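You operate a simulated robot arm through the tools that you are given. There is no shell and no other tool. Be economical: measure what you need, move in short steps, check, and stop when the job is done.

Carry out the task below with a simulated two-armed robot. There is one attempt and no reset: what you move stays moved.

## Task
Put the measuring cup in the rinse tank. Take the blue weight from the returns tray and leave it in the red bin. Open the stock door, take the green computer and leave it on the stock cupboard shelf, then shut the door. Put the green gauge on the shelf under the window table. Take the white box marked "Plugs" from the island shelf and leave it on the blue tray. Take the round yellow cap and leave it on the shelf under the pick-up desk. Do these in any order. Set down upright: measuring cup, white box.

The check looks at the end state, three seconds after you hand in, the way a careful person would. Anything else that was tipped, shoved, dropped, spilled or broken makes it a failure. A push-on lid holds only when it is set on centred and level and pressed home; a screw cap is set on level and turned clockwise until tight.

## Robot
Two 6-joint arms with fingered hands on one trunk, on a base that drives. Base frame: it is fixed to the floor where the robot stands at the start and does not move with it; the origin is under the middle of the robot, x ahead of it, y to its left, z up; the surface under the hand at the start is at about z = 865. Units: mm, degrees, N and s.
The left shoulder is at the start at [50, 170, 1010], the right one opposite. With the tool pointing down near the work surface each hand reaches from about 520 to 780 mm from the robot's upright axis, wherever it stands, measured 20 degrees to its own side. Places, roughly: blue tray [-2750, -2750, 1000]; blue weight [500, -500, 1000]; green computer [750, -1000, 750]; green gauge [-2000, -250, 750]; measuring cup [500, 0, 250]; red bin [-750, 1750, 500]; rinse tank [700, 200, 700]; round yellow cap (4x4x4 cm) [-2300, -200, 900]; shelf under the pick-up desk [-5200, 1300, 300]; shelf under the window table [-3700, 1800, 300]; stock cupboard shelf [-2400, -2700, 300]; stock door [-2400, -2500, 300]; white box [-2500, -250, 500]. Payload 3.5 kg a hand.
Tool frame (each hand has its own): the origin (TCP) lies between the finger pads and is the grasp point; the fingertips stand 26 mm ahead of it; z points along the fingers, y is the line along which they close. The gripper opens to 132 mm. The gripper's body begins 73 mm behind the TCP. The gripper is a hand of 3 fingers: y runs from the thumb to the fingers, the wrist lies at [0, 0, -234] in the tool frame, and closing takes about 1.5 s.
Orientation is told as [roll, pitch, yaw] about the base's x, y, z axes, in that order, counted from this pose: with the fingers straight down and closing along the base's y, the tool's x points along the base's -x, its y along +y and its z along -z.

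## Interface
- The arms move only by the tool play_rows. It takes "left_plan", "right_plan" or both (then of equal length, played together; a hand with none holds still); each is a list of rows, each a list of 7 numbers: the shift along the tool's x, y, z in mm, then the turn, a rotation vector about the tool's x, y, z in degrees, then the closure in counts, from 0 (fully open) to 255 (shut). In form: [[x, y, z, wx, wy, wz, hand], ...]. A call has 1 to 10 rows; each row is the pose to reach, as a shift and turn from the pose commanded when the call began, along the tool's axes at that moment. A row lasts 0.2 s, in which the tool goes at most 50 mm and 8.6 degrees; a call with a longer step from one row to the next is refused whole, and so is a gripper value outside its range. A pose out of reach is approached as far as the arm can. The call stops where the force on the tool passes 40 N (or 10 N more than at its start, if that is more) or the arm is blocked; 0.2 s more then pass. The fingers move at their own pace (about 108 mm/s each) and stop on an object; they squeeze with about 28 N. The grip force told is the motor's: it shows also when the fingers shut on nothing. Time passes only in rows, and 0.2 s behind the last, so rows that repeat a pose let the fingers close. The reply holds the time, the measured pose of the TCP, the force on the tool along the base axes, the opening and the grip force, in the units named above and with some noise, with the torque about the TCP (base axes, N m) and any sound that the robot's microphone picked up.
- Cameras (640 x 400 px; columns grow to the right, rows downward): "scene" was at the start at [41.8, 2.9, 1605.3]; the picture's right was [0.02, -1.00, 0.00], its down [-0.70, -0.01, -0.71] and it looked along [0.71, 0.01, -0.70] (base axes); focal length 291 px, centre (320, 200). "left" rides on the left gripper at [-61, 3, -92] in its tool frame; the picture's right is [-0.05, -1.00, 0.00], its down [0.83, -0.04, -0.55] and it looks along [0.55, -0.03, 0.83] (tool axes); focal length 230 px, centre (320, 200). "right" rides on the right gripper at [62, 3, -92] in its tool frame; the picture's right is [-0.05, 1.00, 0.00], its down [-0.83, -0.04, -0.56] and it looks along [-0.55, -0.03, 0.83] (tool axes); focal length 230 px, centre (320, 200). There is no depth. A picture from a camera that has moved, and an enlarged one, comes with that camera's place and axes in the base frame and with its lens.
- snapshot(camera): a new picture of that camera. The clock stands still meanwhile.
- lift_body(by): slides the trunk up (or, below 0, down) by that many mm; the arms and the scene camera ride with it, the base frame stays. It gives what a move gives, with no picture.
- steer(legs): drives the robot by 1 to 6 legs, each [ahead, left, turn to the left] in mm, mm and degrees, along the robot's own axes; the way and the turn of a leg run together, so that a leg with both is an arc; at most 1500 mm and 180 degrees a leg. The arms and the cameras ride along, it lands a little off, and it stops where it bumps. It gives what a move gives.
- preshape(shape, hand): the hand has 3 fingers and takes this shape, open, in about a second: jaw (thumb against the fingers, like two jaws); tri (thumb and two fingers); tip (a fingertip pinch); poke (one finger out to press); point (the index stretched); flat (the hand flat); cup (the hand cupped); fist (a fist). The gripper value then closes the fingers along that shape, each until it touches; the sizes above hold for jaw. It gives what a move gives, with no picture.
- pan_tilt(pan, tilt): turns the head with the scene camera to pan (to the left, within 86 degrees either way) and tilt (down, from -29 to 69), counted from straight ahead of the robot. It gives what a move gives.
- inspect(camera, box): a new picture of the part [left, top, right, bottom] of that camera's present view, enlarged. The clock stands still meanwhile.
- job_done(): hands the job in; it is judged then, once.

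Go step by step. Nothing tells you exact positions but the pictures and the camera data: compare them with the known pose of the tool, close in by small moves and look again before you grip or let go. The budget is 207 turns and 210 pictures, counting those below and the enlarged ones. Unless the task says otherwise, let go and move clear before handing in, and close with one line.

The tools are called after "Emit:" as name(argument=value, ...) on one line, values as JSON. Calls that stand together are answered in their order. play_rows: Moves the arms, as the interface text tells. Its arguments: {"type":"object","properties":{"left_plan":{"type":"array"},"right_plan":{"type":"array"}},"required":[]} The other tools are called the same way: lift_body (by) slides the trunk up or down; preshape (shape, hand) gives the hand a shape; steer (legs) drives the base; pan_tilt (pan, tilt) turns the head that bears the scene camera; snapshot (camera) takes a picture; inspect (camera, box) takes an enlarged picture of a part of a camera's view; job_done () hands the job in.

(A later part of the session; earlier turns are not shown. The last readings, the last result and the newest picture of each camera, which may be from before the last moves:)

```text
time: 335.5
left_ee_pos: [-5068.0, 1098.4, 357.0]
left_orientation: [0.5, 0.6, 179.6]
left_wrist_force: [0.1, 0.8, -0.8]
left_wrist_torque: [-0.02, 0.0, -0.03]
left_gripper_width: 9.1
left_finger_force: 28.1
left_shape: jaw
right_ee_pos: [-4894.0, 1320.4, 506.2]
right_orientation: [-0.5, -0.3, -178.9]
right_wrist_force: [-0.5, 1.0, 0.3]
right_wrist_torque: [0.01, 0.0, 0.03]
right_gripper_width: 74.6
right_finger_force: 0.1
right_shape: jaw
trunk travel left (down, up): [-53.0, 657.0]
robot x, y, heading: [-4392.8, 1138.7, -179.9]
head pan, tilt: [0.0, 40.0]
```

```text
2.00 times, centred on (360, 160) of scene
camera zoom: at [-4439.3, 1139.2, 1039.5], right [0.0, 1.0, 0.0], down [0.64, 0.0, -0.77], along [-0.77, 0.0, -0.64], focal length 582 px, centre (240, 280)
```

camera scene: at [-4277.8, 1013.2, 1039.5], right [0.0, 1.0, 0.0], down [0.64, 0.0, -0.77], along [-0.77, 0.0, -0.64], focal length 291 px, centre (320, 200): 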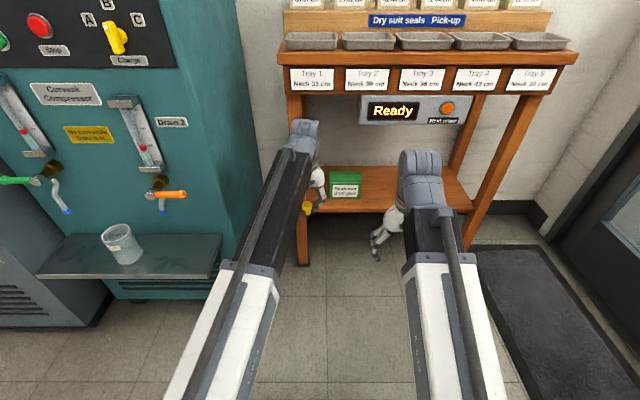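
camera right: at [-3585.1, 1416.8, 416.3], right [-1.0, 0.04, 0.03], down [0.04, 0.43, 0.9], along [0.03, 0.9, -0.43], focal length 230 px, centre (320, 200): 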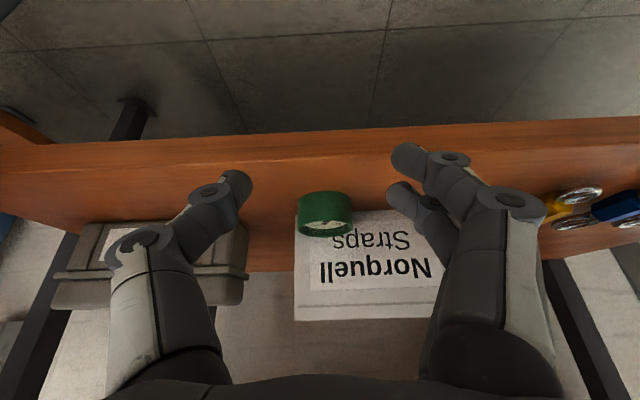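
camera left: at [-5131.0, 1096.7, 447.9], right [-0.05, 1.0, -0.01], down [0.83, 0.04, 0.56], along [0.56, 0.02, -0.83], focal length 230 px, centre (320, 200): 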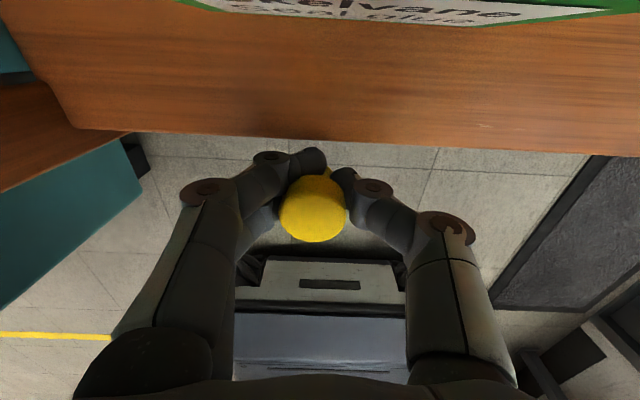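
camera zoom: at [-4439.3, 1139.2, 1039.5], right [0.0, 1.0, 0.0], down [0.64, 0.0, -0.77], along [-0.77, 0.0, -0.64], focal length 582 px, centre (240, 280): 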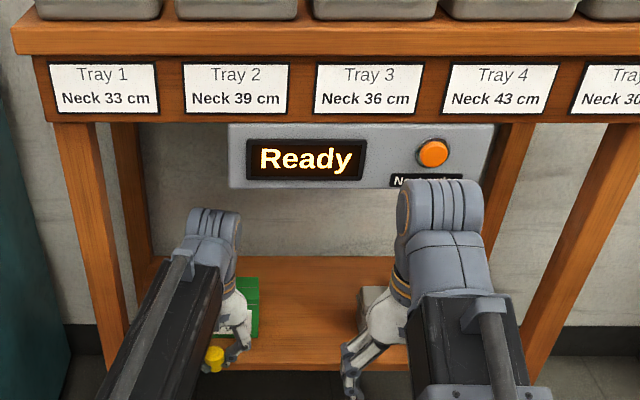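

The strip before the green box is too narrow for the hand's camera, so I'll use the gap between the boxes instead. I'll back off, shift right, and re-enter at a low height.

Emit:
steer(legs=[[-80, 0, 0], [0, -112, 0]])

Emit:
play_rows(left_plan=[[0, -27, 4, 0, 0, 0, 250], [0, -54, 8, 0, 0, 0, 250], [0, -80, 12, 0, 0, 0, 250], [0, -80, 12, 0, 0, 0, 250]])

Emit:
steer(legs=[[90, 0, 0]])

Emit:
snapshot(camera="left")

Emit:
inspect(camera="scene", box=[200, 60, 480, 260])

```text
time: 337.4
left_ee_pos: [-4987.7, 1212.7, 356.2]
left_orientation: [0.6, 0.6, 177.6]
left_wrist_force: [2.1, -1.4, 1.0]
left_wrist_torque: [0.14, 0.19, -0.01]
left_gripper_width: 9.5
left_finger_force: 27.9
left_shape: jaw
right_ee_pos: [-4804.1, 1427.0, 506.6]
right_orientation: [-0.5, -0.2, 179.0]
right_wrist_force: [-0.7, -3.0, 1.2]
right_wrist_torque: [0.31, -0.08, -0.01]
right_gripper_width: 74.7
right_finger_force: 0.0
right_shape: jaw
trunk travel left (down, up): [-53.0, 657.0]
robot x, y, heading: [-4309.5, 1224.0, 178.0]
head pan, tilt: [0.0, 40.0]
```

```text
time: 338.4
left_ee_pos: [-4985.0, 1289.2, 343.1]
left_orientation: [0.7, 0.6, 177.5]
left_wrist_force: [0.7, 0.1, -0.1]
left_wrist_torque: [0.02, -0.04, 0.02]
left_gripper_width: 9.5
left_finger_force: 28.2
left_shape: jaw
right_ee_pos: [-4805.6, 1427.5, 506.9]
right_orientation: [-0.6, -0.3, 178.9]
right_wrist_force: [-1.4, 0.2, -0.1]
right_wrist_torque: [-0.01, 0.01, 0.0]
right_gripper_width: 74.9
right_finger_force: 0.1
right_shape: jaw
trunk travel left (down, up): [-53.0, 657.0]
robot x, y, heading: [-4318.3, 1223.8, 177.7]
head pan, tilt: [0.0, 40.0]
```

```text
time: 339.6
left_ee_pos: [-5068.0, 1293.3, 342.1]
left_orientation: [0.8, 1.7, 177.6]
left_wrist_force: [2.0, -0.3, 1.1]
left_wrist_torque: [0.02, -0.04, 0.0]
left_gripper_width: 9.5
left_finger_force: 28.0
left_shape: jaw
right_ee_pos: [-4895.8, 1431.7, 505.1]
right_orientation: [-0.5, -0.5, 179.1]
right_wrist_force: [0.0, 0.8, 0.6]
right_wrist_torque: [0.01, -0.02, 0.0]
right_gripper_width: 75.0
right_finger_force: 0.1
right_shape: jaw
trunk travel left (down, up): [-53.0, 657.0]
robot x, y, heading: [-4404.2, 1228.8, 177.8]
head pan, tilt: [0.0, 40.0]
stopped in leg 1: the force on the tool passed its limit at 51 N (the readings are from after the stop); the commanded pose is now the measured one
```

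```text
54 pictures are left
camera left: at [-5131.9, 1294.4, 432.6], right [-0.01, 1.0, -0.01], down [0.82, 0.02, 0.58], along [0.58, -0.01, -0.82], focal length 230 px, centre (320, 200)
```

left: 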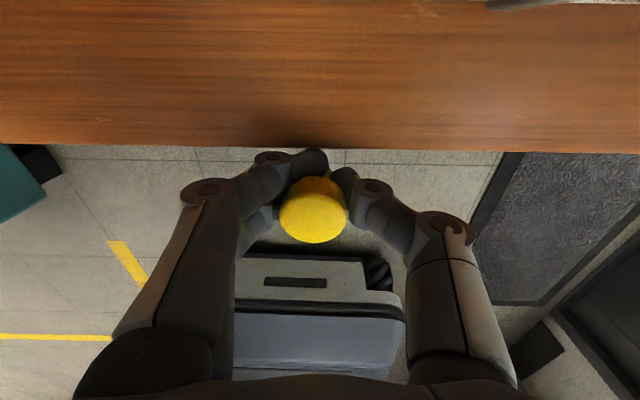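

```text
2.00 times, centred on (340, 160) of scene
camera zoom: at [-4448.0, 1232.8, 1039.4], right [0.03, 1.0, 0.0], down [0.64, -0.02, -0.77], along [-0.77, 0.03, -0.64], focal length 582 px, centre (280, 280)
```

zoom: 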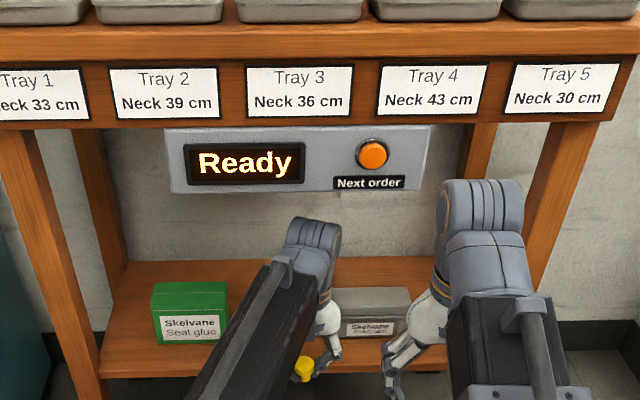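

The fingertips met the shelf's front edge, so the shelf is a bit higher than I assumed. I'll back off, raise 26 mm, and go in again.

Emit:
steer(legs=[[-25, 0, 0]])

Emit:
play_rows(left_plan=[[0, 0, -13, 0, 0, 0, 250], [0, 0, -26, 0, -1.5, 0, 250], [0, 0, -26, 0, -1.5, 0, 250]])

Emit:
steer(legs=[[85, 0, 0]])

Emit:
snapshot(camera="left")

```text
time: 340.5
left_ee_pos: [-5043.1, 1291.4, 341.7]
left_orientation: [0.8, 1.7, 177.6]
left_wrist_force: [0.0, -0.4, -0.9]
left_wrist_torque: [-0.03, 0.0, 0.0]
left_gripper_width: 9.1
left_finger_force: 28.1
left_shape: jaw
right_ee_pos: [-4869.9, 1429.8, 505.2]
right_orientation: [-0.5, -0.3, 179.0]
right_wrist_force: [0.3, 0.1, 0.3]
right_wrist_torque: [0.0, 0.03, -0.04]
right_gripper_width: 75.0
right_finger_force: 0.1
right_shape: jaw
trunk travel left (down, up): [-53.0, 657.0]
robot x, y, heading: [-4382.0, 1228.8, 177.8]
head pan, tilt: [0.0, 40.0]
```

```text
time: 341.3
left_ee_pos: [-5044.4, 1293.8, 369.1]
left_orientation: [0.6, 0.2, 177.5]
left_wrist_force: [-0.3, 0.8, -0.3]
left_wrist_torque: [-0.01, -0.01, -0.04]
left_gripper_width: 9.4
left_finger_force: 28.2
left_shape: jaw
right_ee_pos: [-4870.4, 1430.7, 505.4]
right_orientation: [-0.5, -0.3, 179.1]
right_wrist_force: [-0.3, 0.3, -0.1]
right_wrist_torque: [0.02, 0.03, 0.0]
right_gripper_width: 74.8
right_finger_force: 0.1
right_shape: jaw
trunk travel left (down, up): [-53.0, 657.0]
robot x, y, heading: [-4377.1, 1230.6, 178.4]
head pan, tilt: [0.0, 40.0]
```

```text
time: 342.3
left_ee_pos: [-5127.5, 1294.6, 368.4]
left_orientation: [0.7, 0.2, 177.6]
left_wrist_force: [-0.1, -0.2, 0.0]
left_wrist_torque: [-0.02, 0.02, 0.0]
left_gripper_width: 9.5
left_finger_force: 28.1
left_shape: jaw
right_ee_pos: [-4953.7, 1433.0, 506.4]
right_orientation: [-0.5, -0.2, 179.2]
right_wrist_force: [0.4, -0.1, 0.2]
right_wrist_torque: [0.0, 0.01, 0.01]
right_gripper_width: 74.9
right_finger_force: 0.1
right_shape: jaw
trunk travel left (down, up): [-53.0, 657.0]
robot x, y, heading: [-4462.7, 1230.4, 178.1]
head pan, tilt: [0.0, 40.0]
```

```text
52 pictures are left
camera left: at [-5189.3, 1295.4, 460.5], right [-0.01, 1.0, -0.01], down [0.83, 0.02, 0.56], along [0.56, -0.01, -0.83], focal length 230 px, centre (320, 200)
```

left: 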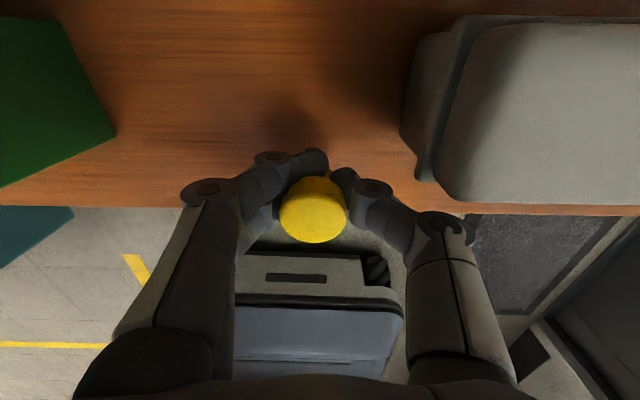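

The hand is in the gap but the boxes are close on both sides. I'll stay just in front of them (x≈-5115), centre on y≈1280, and lower.

Emit:
play_rows(left_plan=[[6, 7, 0, 0, 0, 0, 250], [11, 15, 0, 0, 0, 0, 250], [11, 15, 8, 0, 0, 0, 250], [11, 15, 14, 0, 0, 0, 250], [11, 15, 18, 0, 0, 0, 250], [11, 15, 22, 0, 0, 0, 250], [11, 15, 26, 0, 0, 0, 250], [11, 15, 30, 0, 0, 0, 250]])

Emit:
snapshot(camera="left")

```text
time: 344.2
left_ee_pos: [-5116.5, 1280.2, 344.9]
left_orientation: [0.6, -0.2, 177.6]
left_wrist_force: [6.5, -3.0, 22.5]
left_wrist_torque: [-0.12, -0.33, 0.03]
left_gripper_width: 12.1
left_finger_force: 27.9
left_shape: jaw
right_ee_pos: [-4953.8, 1432.3, 506.4]
right_orientation: [-0.4, -0.5, 179.2]
right_wrist_force: [0.3, 1.0, -0.3]
right_wrist_torque: [0.01, 0.0, -0.01]
right_gripper_width: 75.0
right_finger_force: 0.0
right_shape: jaw
trunk travel left (down, up): [-53.0, 657.0]
robot x, y, heading: [-4461.8, 1233.1, 178.1]
head pan, tilt: [0.0, 40.0]
stopped in row 8 (left hand): the force on the tool passed its limit at 43 N (the readings are from after the stop); the commanded pose is now the measured one
```

```text
51 pictures are left
camera left: at [-5178.4, 1280.7, 438.2], right [-0.01, 1.0, -0.01], down [0.83, 0.01, 0.55], along [0.55, 0.0, -0.83], focal length 230 px, centre (320, 200)
```

left: 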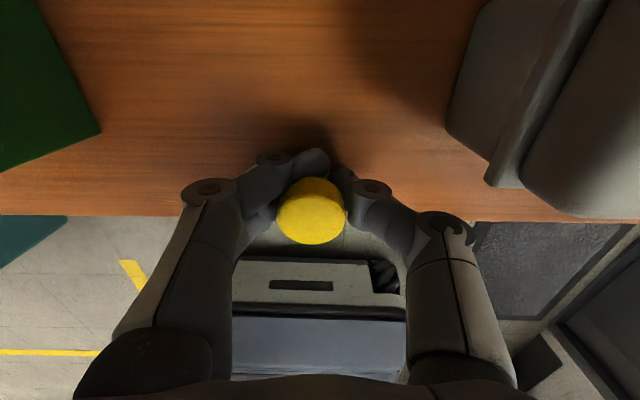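

The cap touches the shelf. I'll release gently and rise.

Emit:
play_rows(left_plan=[[0, 0, -2, 0, 0, 0, 235], [0, 0, -2, 0, 0, 0, 215], [0, 0, -2, 0, 0, 0, 190], [0, 0, -2, 0, 0, 0, 170], [0, 0, -2, 0, 0, 0, 170]])

Emit:
snapshot(camera="left")

```text
time: 345.4
left_ee_pos: [-5119.2, 1281.0, 345.5]
left_orientation: [0.6, -0.2, 177.6]
left_wrist_force: [-3.4, 0.4, 14.0]
left_wrist_torque: [0.05, 0.06, 0.05]
left_gripper_width: 39.6
left_finger_force: 0.1
left_shape: jaw
right_ee_pos: [-4954.5, 1433.2, 506.1]
right_orientation: [-0.6, -0.4, 179.1]
right_wrist_force: [-0.3, 0.2, 0.3]
right_wrist_torque: [-0.01, -0.02, 0.03]
right_gripper_width: 74.8
right_finger_force: 0.1
right_shape: jaw
trunk travel left (down, up): [-53.0, 657.0]
robot x, y, heading: [-4462.0, 1233.4, 178.1]
head pan, tilt: [0.0, 40.0]
```

```text
50 pictures are left
camera left: at [-5179.5, 1280.7, 438.4], right [-0.01, 1.0, -0.01], down [0.83, 0.01, 0.55], along [0.55, 0.0, -0.83], focal length 230 px, centre (320, 200)
```

left: 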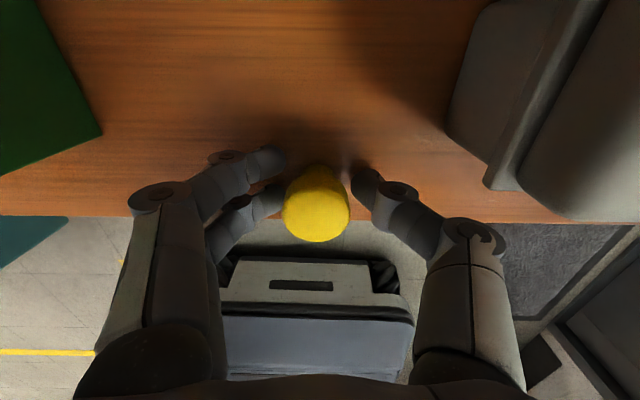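

The cap stands by itself. I'll open a little more, rise slightly, and back straight out.

Emit:
play_rows(left_plan=[[0, 0, -3, 0, 0, 0, 150], [0, 0, -5, 0, 0, 0, 135], [0, 0, -5, 0, 0, 0, 135], [0, 0, -5, 0, 0, 0, 135]])

Emit:
steer(legs=[[-120, 0, 0]])

Emit:
snapshot(camera="left")

Emit:
inspect(camera="scene", box=[200, 60, 480, 260])

```text
time: 346.4
left_ee_pos: [-5118.9, 1280.5, 348.6]
left_orientation: [0.7, 0.1, 177.4]
left_wrist_force: [0.2, 0.1, 0.2]
left_wrist_torque: [0.03, 0.01, 0.01]
left_gripper_width: 61.5
left_finger_force: 0.1
left_shape: jaw
right_ee_pos: [-4954.4, 1432.6, 506.0]
right_orientation: [-0.5, -0.3, 179.2]
right_wrist_force: [1.1, 0.6, -0.1]
right_wrist_torque: [-0.05, -0.02, 0.02]
right_gripper_width: 74.8
right_finger_force: 0.0
right_shape: jaw
trunk travel left (down, up): [-53.0, 657.0]
robot x, y, heading: [-4459.1, 1231.5, 178.2]
head pan, tilt: [0.0, 40.0]
```

```text
time: 347.6
left_ee_pos: [-4993.9, 1275.8, 349.6]
left_orientation: [0.6, 0.0, 177.3]
left_wrist_force: [-0.2, 0.9, 0.4]
left_wrist_torque: [0.0, -0.01, 0.01]
left_gripper_width: 61.6
left_finger_force: 0.1
left_shape: jaw
right_ee_pos: [-4829.8, 1427.2, 505.9]
right_orientation: [-0.5, -0.3, 179.0]
right_wrist_force: [-0.8, 1.3, 0.5]
right_wrist_torque: [0.0, 0.01, 0.01]
right_gripper_width: 75.0
right_finger_force: 0.0
right_shape: jaw
trunk travel left (down, up): [-53.0, 657.0]
robot x, y, heading: [-4337.5, 1223.4, 177.5]
head pan, tilt: [0.0, 40.0]
```

```text
49 pictures are left
camera left: at [-5055.9, 1276.2, 442.1], right [-0.01, 1.0, -0.01], down [0.83, 0.01, 0.55], along [0.55, -0.01, -0.83], focal length 230 px, centre (320, 200)
```

left: 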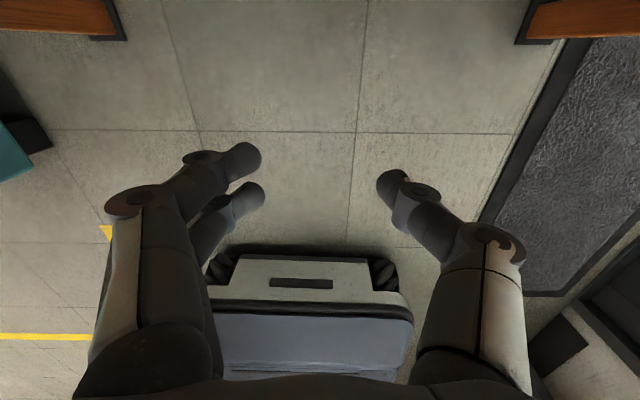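

```text
2.00 times, centred on (340, 160) of scene
camera zoom: at [-4383.7, 1227.5, 1039.5], right [0.04, 1.0, 0.0], down [0.64, -0.02, -0.77], along [-0.77, 0.03, -0.64], focal length 582 px, centre (280, 280)
```

zoom: 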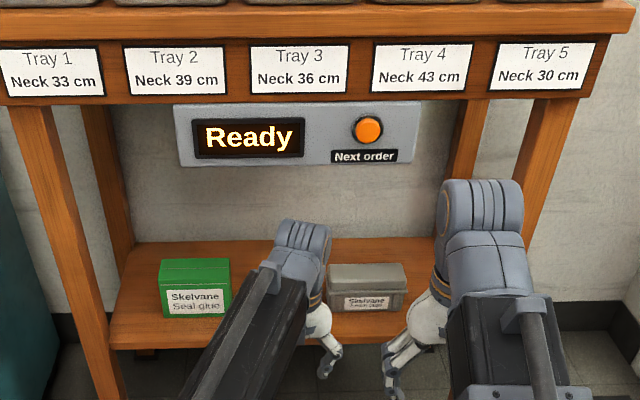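

The left arm hides the cap from here, so I'll back off further and verify it before going for the white box.

Emit:
steer(legs=[[-350, 0, 0], [0, 500, 2.5]])

Emit:
pan_tilt(pan=-25, tilt=25)

Emit:
inspect(camera="scene", box=[220, 120, 460, 280])

```text
time: 349.0
left_ee_pos: [-4911.2, 1223.9, 348.7]
left_orientation: [0.7, 0.0, -178.7]
left_wrist_force: [-0.2, 0.4, 0.6]
left_wrist_torque: [-0.01, 0.0, -0.01]
left_gripper_width: 61.9
left_finger_force: 0.1
left_shape: jaw
right_ee_pos: [-4759.4, 1386.2, 506.3]
right_orientation: [-0.5, -0.3, -177.1]
right_wrist_force: [-0.3, -0.8, 0.8]
right_wrist_torque: [-0.02, -0.03, 0.03]
right_gripper_width: 74.8
right_finger_force: 0.1
right_shape: jaw
trunk travel left (down, up): [-53.0, 657.0]
robot x, y, heading: [-4256.5, 1220.6, -177.9]
head pan, tilt: [0.0, 40.0]
stopped in leg 1: the robot was blocked; the commanded pose is now the measured one
```

```text
time: 349.9
left_ee_pos: [-4912.4, 1223.5, 349.9]
left_orientation: [0.7, 0.1, -178.8]
left_wrist_force: [-0.4, -0.5, 0.1]
left_wrist_torque: [0.0, -0.02, 0.0]
left_gripper_width: 61.8
left_finger_force: 0.0
left_shape: jaw
right_ee_pos: [-4758.5, 1387.3, 505.5]
right_orientation: [-0.5, -0.4, -177.2]
right_wrist_force: [0.1, 0.1, 0.9]
right_wrist_torque: [-0.01, 0.01, -0.03]
right_gripper_width: 75.2
right_finger_force: 0.1
right_shape: jaw
trunk travel left (down, up): [-53.0, 657.0]
robot x, y, heading: [-4250.3, 1216.4, -178.3]
head pan, tilt: [-25.0, 25.0]
```

```text
2.50 times, centred on (340, 200) of scene
camera zoom: at [-4300.3, 1257.3, 1062.9], right [0.39, 0.92, 0.0], down [0.39, -0.17, -0.91], along [-0.83, 0.35, -0.42], focal length 728 px, centre (270, 200)
```

zoom: 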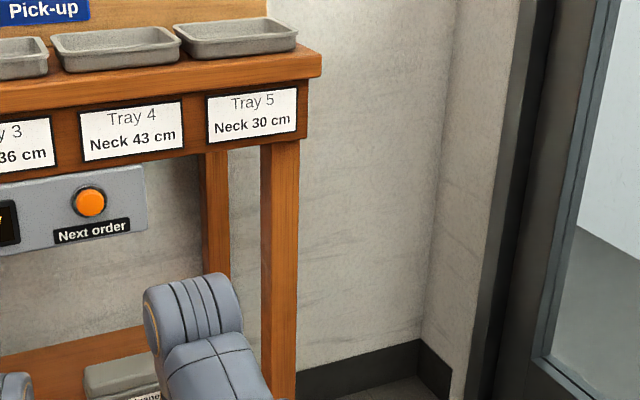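

Backing up was blocked, probably by the window table's corner behind me. I'll move sideways away from it, then check both the cap and the window table.

Emit:
steer(legs=[[30, 300, 0], [0, 300, 0]])

Emit:
pan_tilt(pan=-50, tilt=25)

Emit:
snapshot(camera="scene")

```text
time: 352.8
left_ee_pos: [-4925.7, 820.0, 351.2]
left_orientation: [-0.4, -0.3, -179.7]
left_wrist_force: [-0.4, 9.1, -2.0]
left_wrist_torque: [-0.06, 0.0, 0.0]
left_gripper_width: 58.2
left_finger_force: 0.0
left_shape: jaw
right_ee_pos: [-4773.8, 968.9, 506.3]
right_orientation: [-0.5, -0.4, -177.0]
right_wrist_force: [0.3, 0.4, 0.7]
right_wrist_torque: [0.0, 0.01, 0.02]
right_gripper_width: 74.9
right_finger_force: 0.1
right_shape: jaw
trunk travel left (down, up): [-53.0, 657.0]
robot x, y, heading: [-4270.3, 801.6, -177.9]
head pan, tilt: [-25.0, 25.0]
stopped in leg 2: the force on the tool passed its limit at 67 N (the readings are from after the stop); the commanded pose is now the measured one
```

```text
time: 353.7
left_ee_pos: [-4926.0, 819.1, 351.8]
left_orientation: [-0.4, -0.3, -179.5]
left_wrist_force: [-0.3, 15.9, -2.6]
left_wrist_torque: [-0.43, 0.0, -0.02]
left_gripper_width: 56.6
left_finger_force: 0.0
left_shape: jaw
right_ee_pos: [-4773.3, 968.1, 504.6]
right_orientation: [-0.4, -0.3, -177.1]
right_wrist_force: [0.6, 0.7, 0.2]
right_wrist_torque: [0.01, -0.03, 0.02]
right_gripper_width: 75.2
right_finger_force: 0.1
right_shape: jaw
trunk travel left (down, up): [-53.0, 657.0]
robot x, y, heading: [-4272.2, 802.8, -178.0]
head pan, tilt: [-50.0, 25.0]
```

```text
46 pictures are left
camera scene: at [-4290.7, 872.8, 1062.8], right [0.74, 0.67, 0.0], down [0.28, -0.31, -0.91], along [-0.61, 0.67, -0.42], focal length 291 px, centre (320, 200)
```

scene: 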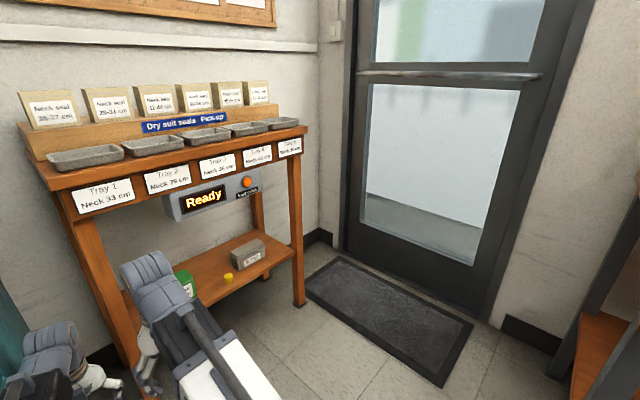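

The cap stands on the shelf. My left hand touched the compressor's side, so I'll move off it, then back straight out, now clear of the window table.

Emit:
steer(legs=[[0, -40, 0], [-550, 0, 0]])

Emit:
snapshot(camera="scene")

Emit:
pan_tilt(pan=-86, tilt=25)

Emit:
snapshot(camera="scene")

Emit:
pan_tilt(pan=10, tilt=20)

Emit:
snapshot(camera="scene")

```text
time: 357.4
left_ee_pos: [-4375.3, 878.1, 352.1]
left_orientation: [-0.4, -0.2, -179.7]
left_wrist_force: [-0.3, -1.5, 0.6]
left_wrist_torque: [0.01, 0.0, 0.02]
left_gripper_width: 61.6
left_finger_force: 0.1
left_shape: jaw
right_ee_pos: [-4221.9, 1028.8, 506.1]
right_orientation: [-0.5, -0.3, -177.1]
right_wrist_force: [-0.4, 1.0, -0.4]
right_wrist_torque: [0.0, 0.01, 0.01]
right_gripper_width: 74.8
right_finger_force: 0.1
right_shape: jaw
trunk travel left (down, up): [-53.0, 657.0]
robot x, y, heading: [-3716.8, 857.9, -177.9]
head pan, tilt: [-50.0, 25.0]
```

```text
45 pictures are left
camera scene: at [-3739.8, 930.8, 1062.8], right [0.74, 0.67, 0.0], down [0.28, -0.31, -0.91], along [-0.6, 0.67, -0.42], focal length 291 px, centre (320, 200)
```

scene: 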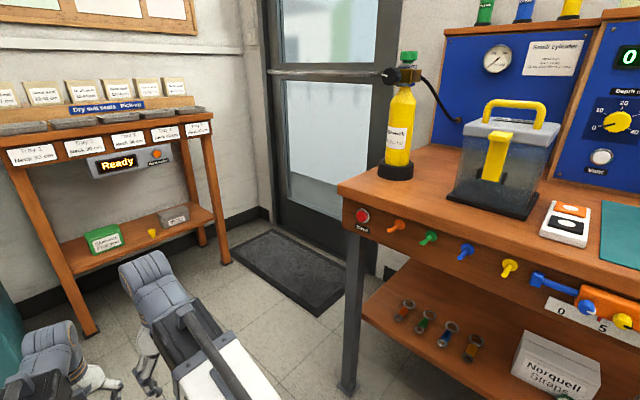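

```text
time: 358.4
left_ee_pos: [-4375.5, 877.4, 351.6]
left_orientation: [-0.4, -0.2, -179.5]
left_wrist_force: [-0.5, 0.0, 0.7]
left_wrist_torque: [-0.01, -0.01, -0.02]
left_gripper_width: 61.9
left_finger_force: 0.0
left_shape: jaw
right_ee_pos: [-4222.7, 1027.5, 506.5]
right_orientation: [-0.5, -0.4, -177.2]
right_wrist_force: [0.7, -1.1, 0.7]
right_wrist_torque: [0.02, 0.01, 0.04]
right_gripper_width: 75.2
right_finger_force: 0.1
right_shape: jaw
trunk travel left (down, up): [-53.0, 657.0]
robot x, y, heading: [-3718.3, 860.0, -178.1]
head pan, tilt: [-85.9, 25.0]
```

```text
44 pictures are left
camera scene: at [-3688.0, 953.8, 1062.8], right [0.99, 0.1, 0.0], down [0.04, -0.42, -0.91], along [-0.09, 0.9, -0.42], focal length 291 px, centre (320, 200)
```

scene: 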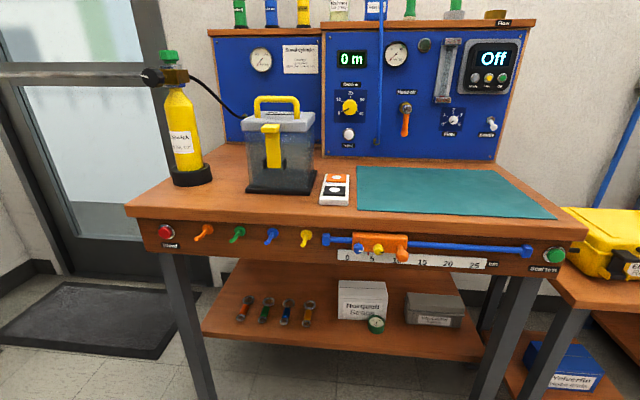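

```text
time: 360.1
left_ee_pos: [-4375.8, 878.1, 352.0]
left_orientation: [-0.4, -0.4, -179.6]
left_wrist_force: [0.4, -0.1, 0.0]
left_wrist_torque: [0.01, -0.01, 0.02]
left_gripper_width: 61.7
left_finger_force: 0.1
left_shape: jaw
right_ee_pos: [-4223.2, 1028.4, 504.1]
right_orientation: [-0.5, -0.3, -177.1]
right_wrist_force: [-0.3, -0.2, 0.1]
right_wrist_torque: [-0.03, -0.01, -0.01]
right_gripper_width: 75.0
right_finger_force: 0.0
right_shape: jaw
trunk travel left (down, up): [-53.0, 657.0]
robot x, y, heading: [-3717.2, 857.9, -178.2]
head pan, tilt: [10.0, 20.0]
```

```text
43 pictures are left
camera scene: at [-3769.5, 843.1, 1070.9], right [-0.21, 0.98, 0.0], down [0.33, 0.07, -0.94], along [-0.92, -0.19, -0.34], focal length 291 px, centre (320, 200)
```

scene: 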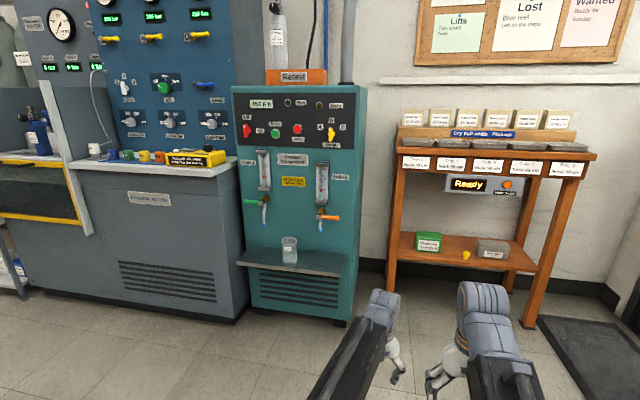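

Everything is in order: the cap and gauge are on their shelves, and the glass and table items are undisturbed. Now for the white box: I'll go round the island to its front.

Emit:
steer(legs=[[0, 0, 88], [1450, 0, 0], [660, 0, 0], [0, 0, 90], [1150, 0, 0], [0, 0, 90]])

Emit:
pan_tilt(pan=0, tilt=30)

Emit:
snapshot(camera="scene")

```text
time: 387.3
left_ee_pos: [-2544.6, -600.8, 351.0]
left_orientation: [-0.4, -0.4, 87.3]
left_wrist_force: [0.5, 0.3, 0.2]
left_wrist_torque: [-0.03, -0.01, 0.03]
left_gripper_width: 61.7
left_finger_force: 0.0
left_shape: jaw
right_ee_pos: [-2404.1, -760.4, 506.1]
right_orientation: [-0.5, -0.3, 89.9]
right_wrist_force: [0.1, 0.3, 0.3]
right_wrist_torque: [-0.01, 0.02, 0.04]
right_gripper_width: 74.9
right_finger_force: 0.0
right_shape: jaw
trunk travel left (down, up): [-53.0, 657.0]
robot x, y, heading: [-2598.2, -1253.7, 88.8]
head pan, tilt: [10.0, 20.0]
```

```text
time: 388.0
left_ee_pos: [-2546.2, -601.6, 351.7]
left_orientation: [-0.4, -0.2, 87.2]
left_wrist_force: [-0.1, 0.9, -0.3]
left_wrist_torque: [0.01, -0.01, -0.03]
left_gripper_width: 61.6
left_finger_force: 0.0
left_shape: jaw
right_ee_pos: [-2404.7, -760.0, 505.9]
right_orientation: [-0.6, -0.3, 89.9]
right_wrist_force: [0.3, 0.5, -0.6]
right_wrist_torque: [-0.01, 0.01, 0.02]
right_gripper_width: 75.0
right_finger_force: 0.1
right_shape: jaw
trunk travel left (down, up): [-53.0, 657.0]
robot x, y, heading: [-2604.7, -1253.7, 88.7]
head pan, tilt: [0.0, 30.0]
```

```text
42 pictures are left
camera scene: at [-2599.3, -1203.3, 1054.9], right [1.0, -0.02, 0.0], down [-0.01, -0.5, -0.87], along [0.02, 0.87, -0.5], focal length 291 px, centre (320, 200)
```

scene: 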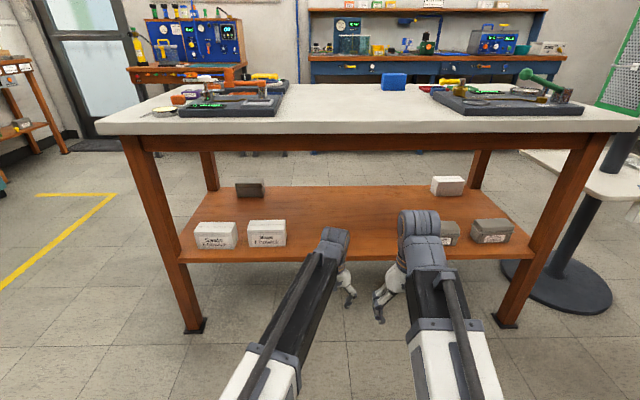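

Emit:
inspect(camera="scene", box=[180, 170, 300, 260])

Emit:
inspect(camera="scene", box=[400, 160, 540, 260])

```text
4.44 times, centred on (240, 215) of scene
camera zoom: at [-2599.3, -1203.3, 1054.9], right [1.0, -0.02, 0.0], down [-0.01, -0.5, -0.87], along [0.02, 0.87, -0.5], focal length 1294 px, centre (676, 133)
```

zoom: 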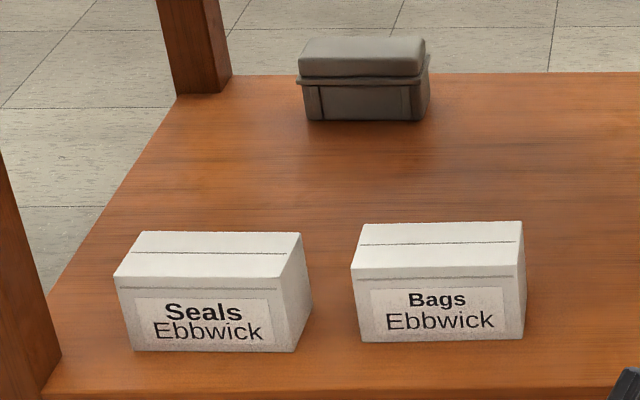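

```text
4.00 times, centred on (470, 210) of scene
camera zoom: at [-2599.3, -1203.3, 1054.9], right [1.0, -0.02, 0.0], down [-0.01, -0.5, -0.87], along [0.02, 0.87, -0.5], focal length 1164 px, centre (-280, 160)
```

zoom: 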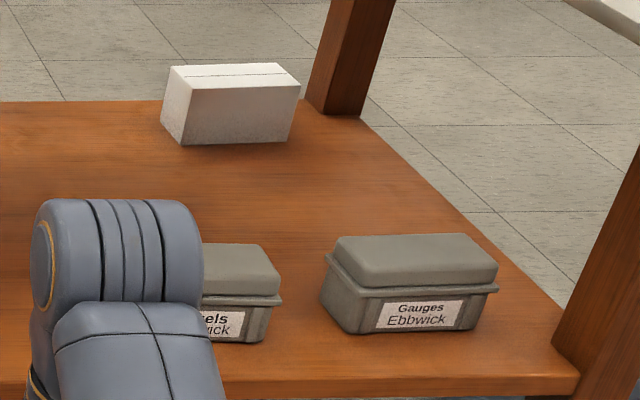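

The box nearest the listed place (-2500, -250) would be hidden behind my left arm. I'll shift right 250 mm and look again.

Emit:
steer(legs=[[0, -280, 1.2]])

Emit:
inspect(camera="scene", box=[140, 150, 420, 310])

```text
time: 390.0
left_ee_pos: [-2273.7, -603.5, 351.9]
left_orientation: [-0.4, -0.3, 88.1]
left_wrist_force: [-0.3, -0.5, -0.3]
left_wrist_torque: [-0.01, -0.02, 0.01]
left_gripper_width: 61.6
left_finger_force: 0.2
left_shape: jaw
right_ee_pos: [-2130.6, -762.0, 505.8]
right_orientation: [-0.5, -0.3, 90.5]
right_wrist_force: [0.1, -0.2, 0.0]
right_wrist_torque: [-0.02, -0.01, 0.05]
right_gripper_width: 74.7
right_finger_force: 0.0
right_shape: jaw
trunk travel left (down, up): [-53.0, 657.0]
robot x, y, heading: [-2320.6, -1260.6, 89.6]
head pan, tilt: [0.0, 30.0]
```

```text
2.29 times, centred on (280, 230) of scene
camera zoom: at [-2318.5, -1207.3, 1054.8], right [1.0, -0.01, 0.0], down [0.0, -0.5, -0.87], along [0.01, 0.87, -0.5], focal length 665 px, centre (411, 131)
```

zoom: 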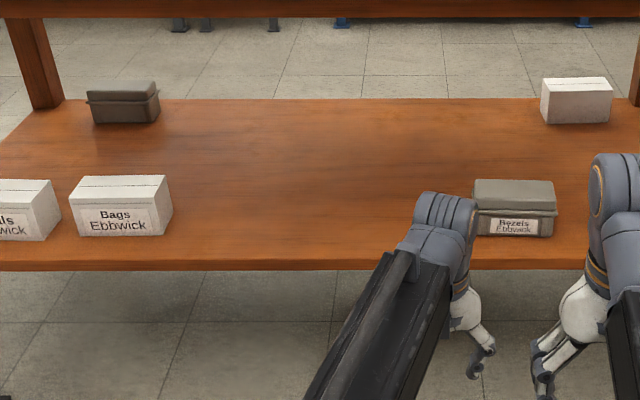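

The middle of the shelf is empty, so the white box at the back right (about x=-1957, y 5–95) must be "Plugs", its label facing the other side. I'll drive round to the island's far side to read it and take it from there.

Emit:
steer(legs=[[0, 1380, 0], [0, 0, 180]])

Emit:
steer(legs=[[-1400, 0, 0], [-760, 0, 0]])

```text
time: 404.0
left_ee_pos: [-3725.2, -1909.5, 351.0]
left_orientation: [-0.4, -0.2, -93.2]
left_wrist_force: [-0.6, -0.2, -0.5]
left_wrist_torque: [-0.02, 0.0, -0.03]
left_gripper_width: 62.0
left_finger_force: 0.1
left_shape: jaw
right_ee_pos: [-3864.0, -1748.5, 505.8]
right_orientation: [-0.5, -0.2, -90.8]
right_wrist_force: [-0.9, -0.5, -0.2]
right_wrist_torque: [0.0, -0.02, 0.03]
right_gripper_width: 75.0
right_finger_force: 0.1
right_shape: jaw
trunk travel left (down, up): [-53.0, 657.0]
robot x, y, heading: [-3667.0, -1255.1, -91.5]
head pan, tilt: [0.0, 30.0]
```

```text
time: 414.5
left_ee_pos: [-3643.2, 211.9, 351.8]
left_orientation: [-0.4, -0.3, -95.2]
left_wrist_force: [-0.2, 0.0, -0.8]
left_wrist_torque: [-0.02, -0.02, 0.03]
left_gripper_width: 61.7
left_finger_force: 0.1
left_shape: jaw
right_ee_pos: [-3778.2, 379.0, 505.7]
right_orientation: [-0.5, -0.3, -92.8]
right_wrist_force: [0.7, -0.7, 0.8]
right_wrist_torque: [-0.01, 0.03, 0.03]
right_gripper_width: 75.0
right_finger_force: 0.1
right_shape: jaw
trunk travel left (down, up): [-53.0, 657.0]
robot x, y, heading: [-3558.1, 866.4, -93.8]
head pan, tilt: [0.0, 30.0]
```

Emit:
steer(legs=[[-60, 1300, 3.8]])

Emit:
snapshot(camera="scene")

```text
time: 421.1
left_ee_pos: [-2316.9, 207.9, 352.3]
left_orientation: [-0.4, -0.3, -93.1]
left_wrist_force: [0.6, 0.3, -1.1]
left_wrist_torque: [0.03, 0.01, -0.03]
left_gripper_width: 61.6
left_finger_force: 0.1
left_shape: jaw
right_ee_pos: [-2457.1, 369.4, 506.3]
right_orientation: [-0.4, -0.3, -90.6]
right_wrist_force: [-0.8, 0.2, 0.1]
right_wrist_torque: [0.0, -0.01, -0.03]
right_gripper_width: 75.0
right_finger_force: 0.0
right_shape: jaw
trunk travel left (down, up): [-53.0, 657.0]
robot x, y, heading: [-2257.7, 865.6, -91.6]
head pan, tilt: [0.0, 30.0]
```

```text
38 pictures are left
camera scene: at [-2259.6, 813.7, 1054.8], right [-1.0, 0.03, 0.0], down [0.01, 0.5, -0.87], along [-0.02, -0.87, -0.5], focal length 291 px, centre (320, 200)
```

scene: 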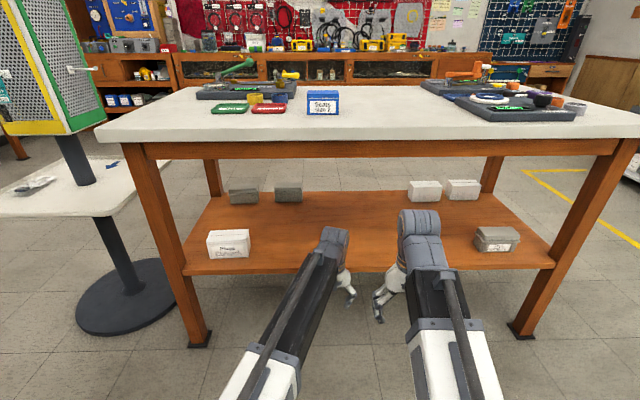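

Emit:
inspect(camera="scene", box=[120, 130, 300, 290])

```text
2.50 times, centred on (210, 210) of scene
camera zoom: at [-2259.6, 813.7, 1054.8], right [-1.0, 0.03, 0.0], down [0.01, 0.5, -0.87], along [-0.02, -0.87, -0.5], focal length 728 px, centre (595, 175)
```

zoom: 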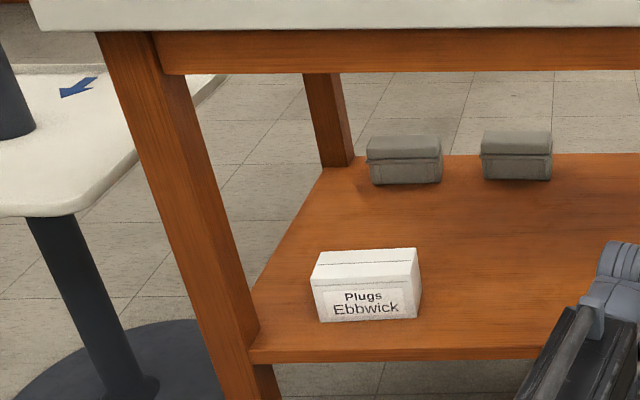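

It reads "Plugs". The box is 135 mm wide and about 86 mm deep, so I must grip it front-to-back from above with the hand turned 90°. I'll use the left hand: raise it, open it and rotate.

Emit:
steer(legs=[[-60, 190, 1.6]])

Emit:
play_rows(left_plan=[[0, 16, -12, 0, 0, -8.5, 25], [0, 32, -24, 0, 0, -17, 25], [0, 48, -36, 0, 0, -25.5, 25], [0, 64, -48, 0, 0, -34, 25], [0, 80, -60, 0, 0, -42.5, 25], [0, 96, -72, 0, 0, -51, 25], [0, 112, -84, 0, 0, -59.5, 25], [0, 128, -96, 0, 0, -68, 25], [0, 144, -108, 0, 0, -76.5, 25], [0, 160, -120, 0, 0, -85, 25]])

Emit:
play_rows(left_plan=[[0, 0, 0, 0, 0, -6.5, 25], [0, 0, 0, 0, 0, -6.5, 25]])

Emit:
snapshot(camera="left")

```text
time: 422.6
left_ee_pos: [-2112.4, 263.5, 351.5]
left_orientation: [-0.4, -0.3, -91.7]
left_wrist_force: [0.3, -0.1, -0.3]
left_wrist_torque: [-0.01, 0.0, 0.03]
left_gripper_width: 61.7
left_finger_force: 0.0
left_shape: jaw
right_ee_pos: [-2255.1, 422.0, 504.4]
right_orientation: [-0.6, -0.3, -89.3]
right_wrist_force: [0.2, 1.2, 0.1]
right_wrist_torque: [0.01, 0.01, -0.01]
right_gripper_width: 75.1
right_finger_force: 0.2
right_shape: jaw
trunk travel left (down, up): [-53.0, 657.0]
robot x, y, heading: [-2069.9, 918.2, -90.2]
head pan, tilt: [0.0, 30.0]
```

```text
time: 424.8
left_ee_pos: [-1933.2, 256.0, 468.0]
left_orientation: [-0.3, 0.6, -10.6]
left_wrist_force: [-0.3, 0.1, 0.4]
left_wrist_torque: [0.01, 0.03, 0.01]
left_gripper_width: 118.9
left_finger_force: 0.1
left_shape: jaw
left hand out of reach, approached as far as the arm can: row 10
right_ee_pos: [-2255.9, 421.8, 504.7]
right_orientation: [-0.5, -0.3, -89.3]
right_wrist_force: [1.1, -0.7, 0.3]
right_wrist_torque: [0.02, 0.02, -0.01]
right_gripper_width: 75.1
right_finger_force: 0.1
right_shape: jaw
trunk travel left (down, up): [-53.0, 657.0]
robot x, y, heading: [-2067.0, 918.1, -90.2]
head pan, tilt: [0.0, 30.0]
```

```text
time: 425.4
left_ee_pos: [-1933.4, 256.1, 467.3]
left_orientation: [-0.4, 0.5, -10.6]
left_wrist_force: [-0.6, -0.4, -0.9]
left_wrist_torque: [0.01, 0.0, -0.02]
left_gripper_width: 119.0
left_finger_force: 0.0
left_shape: jaw
left hand out of reach, approached as far as the arm can: row 1, 2
right_ee_pos: [-2257.8, 421.9, 505.1]
right_orientation: [-0.5, -0.3, -89.1]
right_wrist_force: [0.2, 0.1, 0.0]
right_wrist_torque: [0.02, 0.0, 0.02]
right_gripper_width: 75.0
right_finger_force: 0.1
right_shape: jaw
trunk travel left (down, up): [-53.0, 657.0]
robot x, y, heading: [-2065.4, 920.5, -90.1]
head pan, tilt: [0.0, 30.0]
```

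```text
36 pictures are left
camera left: at [-1872.0, 249.4, 559.3], right [-0.13, -0.99, 0.01], down [-0.82, 0.11, 0.56], along [-0.56, 0.07, -0.83], focal length 230 px, centre (320, 200)
```

left: 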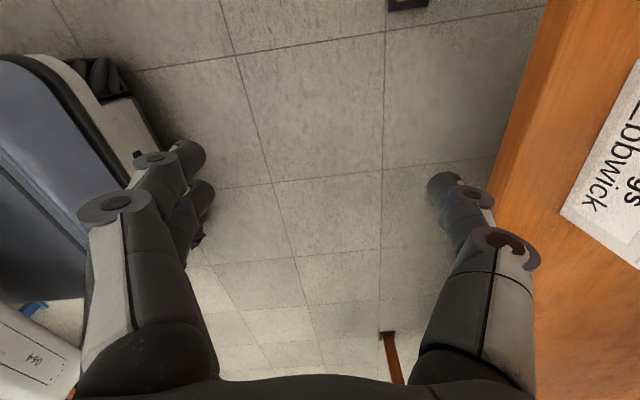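

The left wrist stops about 10° short of square, so I'll turn the robot by 10.6° to align the hand with the box. I'll also swing the right arm outward so it stays clear of the island.

Emit:
play_rows(right_plan=[[24, -33, 0, 0, 0, 0, 110], [48, -66, 0, 0, 0, 0, 110], [72, -98, 0, 0, 0, 0, 110], [96, -130, 0, 0, 0, 0, 110], [120, -163, 0, 0, 0, 0, 110], [144, -195, 0, 0, 0, 0, 110], [168, -228, 0, 0, 0, 0, 110], [190, -260, 0, 0, 0, 0, 110]])

Emit:
steer(legs=[[0, 0, 10.6], [0, -200, 0], [150, 0, 0]])

Emit:
snapshot(camera="left")

Emit:
snapshot(camera="scene")

```text
time: 427.2
left_ee_pos: [-1933.4, 256.7, 467.5]
left_orientation: [-0.4, 0.5, -10.6]
left_wrist_force: [-0.6, 1.2, -0.3]
left_wrist_torque: [0.01, -0.05, -0.01]
left_gripper_width: 118.6
left_finger_force: 0.0
left_shape: jaw
right_ee_pos: [-2524.5, 604.7, 507.7]
right_orientation: [-0.3, -0.2, -89.2]
right_wrist_force: [0.0, 0.8, 0.4]
right_wrist_torque: [-0.04, 0.02, 0.0]
right_gripper_width: 74.9
right_finger_force: 0.1
right_shape: jaw
right hand out of reach, approached as far as the arm can: row 4, 5, 6, 7, 8
trunk travel left (down, up): [-53.0, 657.0]
robot x, y, heading: [-2069.3, 916.1, -90.2]
head pan, tilt: [0.0, 30.0]
```

```text
time: 430.5
left_ee_pos: [-1985.6, 109.7, 467.5]
left_orientation: [-0.3, 0.6, -0.3]
left_wrist_force: [0.2, 0.0, -0.2]
left_wrist_torque: [0.01, -0.01, -0.02]
left_gripper_width: 118.8
left_finger_force: 0.0
left_shape: jaw
right_ee_pos: [-2626.8, 344.5, 507.4]
right_orientation: [-0.5, -0.2, -78.8]
right_wrist_force: [-1.3, 1.0, -0.1]
right_wrist_torque: [0.0, 0.03, 0.01]
right_gripper_width: 75.1
right_finger_force: 0.0
right_shape: jaw
trunk travel left (down, up): [-53.0, 657.0]
robot x, y, heading: [-2234.2, 736.7, -80.1]
head pan, tilt: [0.0, 30.0]
```

```text
35 pictures are left
camera left: at [-1922.6, 112.9, 559.3], right [0.05, -1.0, 0.01], down [-0.83, -0.04, 0.56], along [-0.56, -0.03, -0.83], focal length 230 px, centre (320, 200)
```

left: 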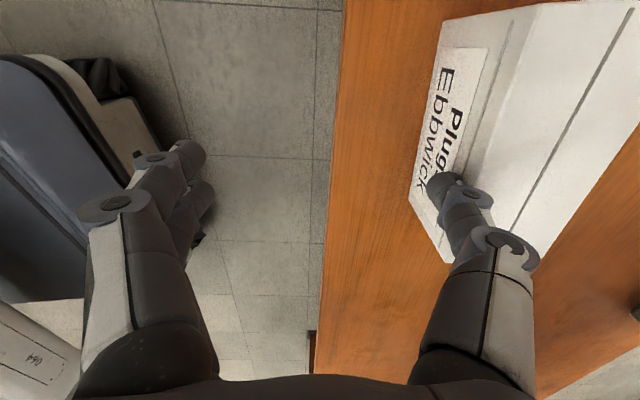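

```text
34 pictures are left
camera scene: at [-2228.9, 688.4, 1054.8], right [-0.98, -0.18, 0.0], down [-0.09, 0.49, -0.87], along [0.15, -0.85, -0.5], focal length 291 px, centre (320, 200)
```

scene: 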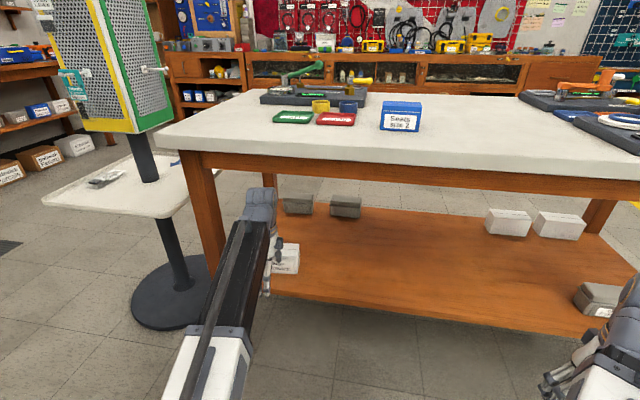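

The box is turned about 6°, with its centre at about (-1965, -13). I'll turn the robot 6° more so the fingers are parallel to it, then line up sideways.

Emit:
steer(legs=[[0, 0, 6.2], [0, -86, 0]])

Emit:
play_rows(left_plan=[[0, 0, -4, 0, 0, 0, 15], [0, 0, -4, 0, 0, 0, 15]])

Emit:
snapshot(camera="left")

```text
time: 432.1
left_ee_pos: [-2000.2, 116.5, 467.0]
left_orientation: [-0.4, 0.6, 6.1]
left_wrist_force: [0.4, -0.2, 0.6]
left_wrist_torque: [0.0, 0.02, 0.02]
left_gripper_width: 118.8
left_finger_force: 0.1
left_shape: jaw
right_ee_pos: [-2664.3, 280.8, 506.7]
right_orientation: [-0.4, -0.2, -72.4]
right_wrist_force: [-0.5, 0.4, 0.1]
right_wrist_torque: [0.01, 0.02, -0.01]
right_gripper_width: 75.1
right_finger_force: 0.0
right_shape: jaw
trunk travel left (down, up): [-53.0, 657.0]
robot x, y, heading: [-2323.4, 713.7, -73.3]
head pan, tilt: [0.0, 30.0]
```

```text
time: 432.7
left_ee_pos: [-2000.3, 116.7, 471.3]
left_orientation: [-0.4, 0.5, 6.0]
left_wrist_force: [1.1, -0.4, 0.3]
left_wrist_torque: [0.01, 0.01, 0.02]
left_gripper_width: 123.9
left_finger_force: 0.1
left_shape: jaw
right_ee_pos: [-2664.7, 279.9, 506.4]
right_orientation: [-0.3, -0.3, -72.5]
right_wrist_force: [0.2, -0.3, 0.0]
right_wrist_torque: [-0.02, -0.01, 0.0]
right_gripper_width: 74.9
right_finger_force: 0.0
right_shape: jaw
trunk travel left (down, up): [-53.0, 657.0]
robot x, y, heading: [-2322.4, 716.4, -73.4]
head pan, tilt: [0.0, 30.0]
```

```text
33 pictures are left
camera left: at [-1938.5, 127.3, 563.4], right [0.16, -0.99, 0.01], down [-0.82, -0.13, 0.56], along [-0.56, -0.09, -0.83], focal length 230 px, centre (320, 200)
```

left: 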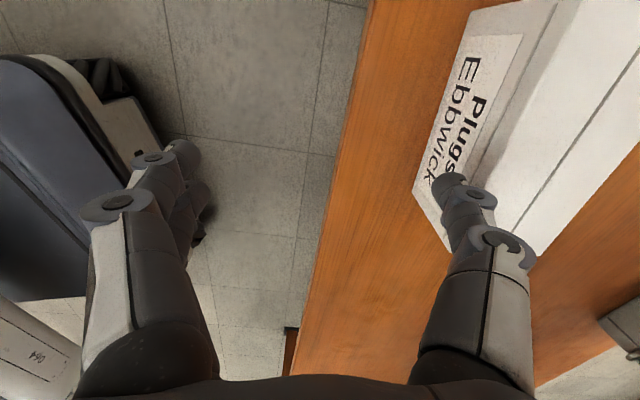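

The box is about 60 mm tall, too close to pass over under the apron. I'll instead enter beside its left end at low height and slide the open fingers along it.

Emit:
play_rows(left_plan=[[0, 0, 13, 0, 0, 0, 5], [0, 0, 26, 0, 0, 0, 5], [0, 0, 26, 0, 0, 0, 5]])

Emit:
steer(legs=[[0, -132, 0], [109, 0, 0]])

Emit:
snapshot(camera="left")

```text
time: 433.5
left_ee_pos: [-2000.2, 117.4, 445.7]
left_orientation: [-0.5, 0.6, 6.1]
left_wrist_force: [-0.1, 0.8, 0.8]
left_wrist_torque: [-0.02, 0.02, 0.03]
left_gripper_width: 129.2
left_finger_force: 0.1
left_shape: jaw
right_ee_pos: [-2664.6, 279.6, 507.6]
right_orientation: [-0.4, -0.2, -72.6]
right_wrist_force: [0.1, 0.4, -0.4]
right_wrist_torque: [0.03, -0.05, 0.01]
right_gripper_width: 75.2
right_finger_force: 0.0
right_shape: jaw
trunk travel left (down, up): [-53.0, 657.0]
robot x, y, heading: [-2317.7, 712.7, -73.5]
head pan, tilt: [0.0, 30.0]
```

```text
time: 435.6
left_ee_pos: [-2097.2, -26.5, 444.7]
left_orientation: [-0.4, 0.4, 6.1]
left_wrist_force: [-0.7, -0.1, -0.8]
left_wrist_torque: [0.01, 0.02, 0.0]
left_gripper_width: 128.9
left_finger_force: 0.1
left_shape: jaw
right_ee_pos: [-2760.8, 138.0, 507.4]
right_orientation: [-0.4, -0.2, -72.6]
right_wrist_force: [-0.1, 0.4, 0.8]
right_wrist_torque: [-0.01, 0.01, -0.03]
right_gripper_width: 75.2
right_finger_force: 0.1
right_shape: jaw
trunk travel left (down, up): [-53.0, 657.0]
robot x, y, heading: [-2415.6, 565.8, -73.6]
head pan, tilt: [0.0, 30.0]
```

```text
32 pictures are left
camera left: at [-2035.5, -15.3, 536.7], right [0.16, -0.99, 0.01], down [-0.82, -0.13, 0.56], along [-0.56, -0.09, -0.83], focal length 230 px, centre (320, 200)
```

left: 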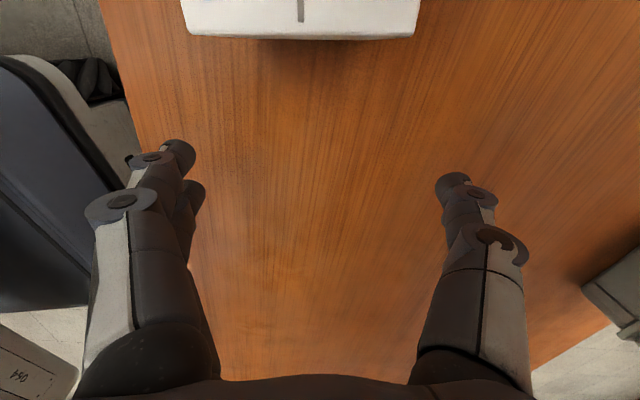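

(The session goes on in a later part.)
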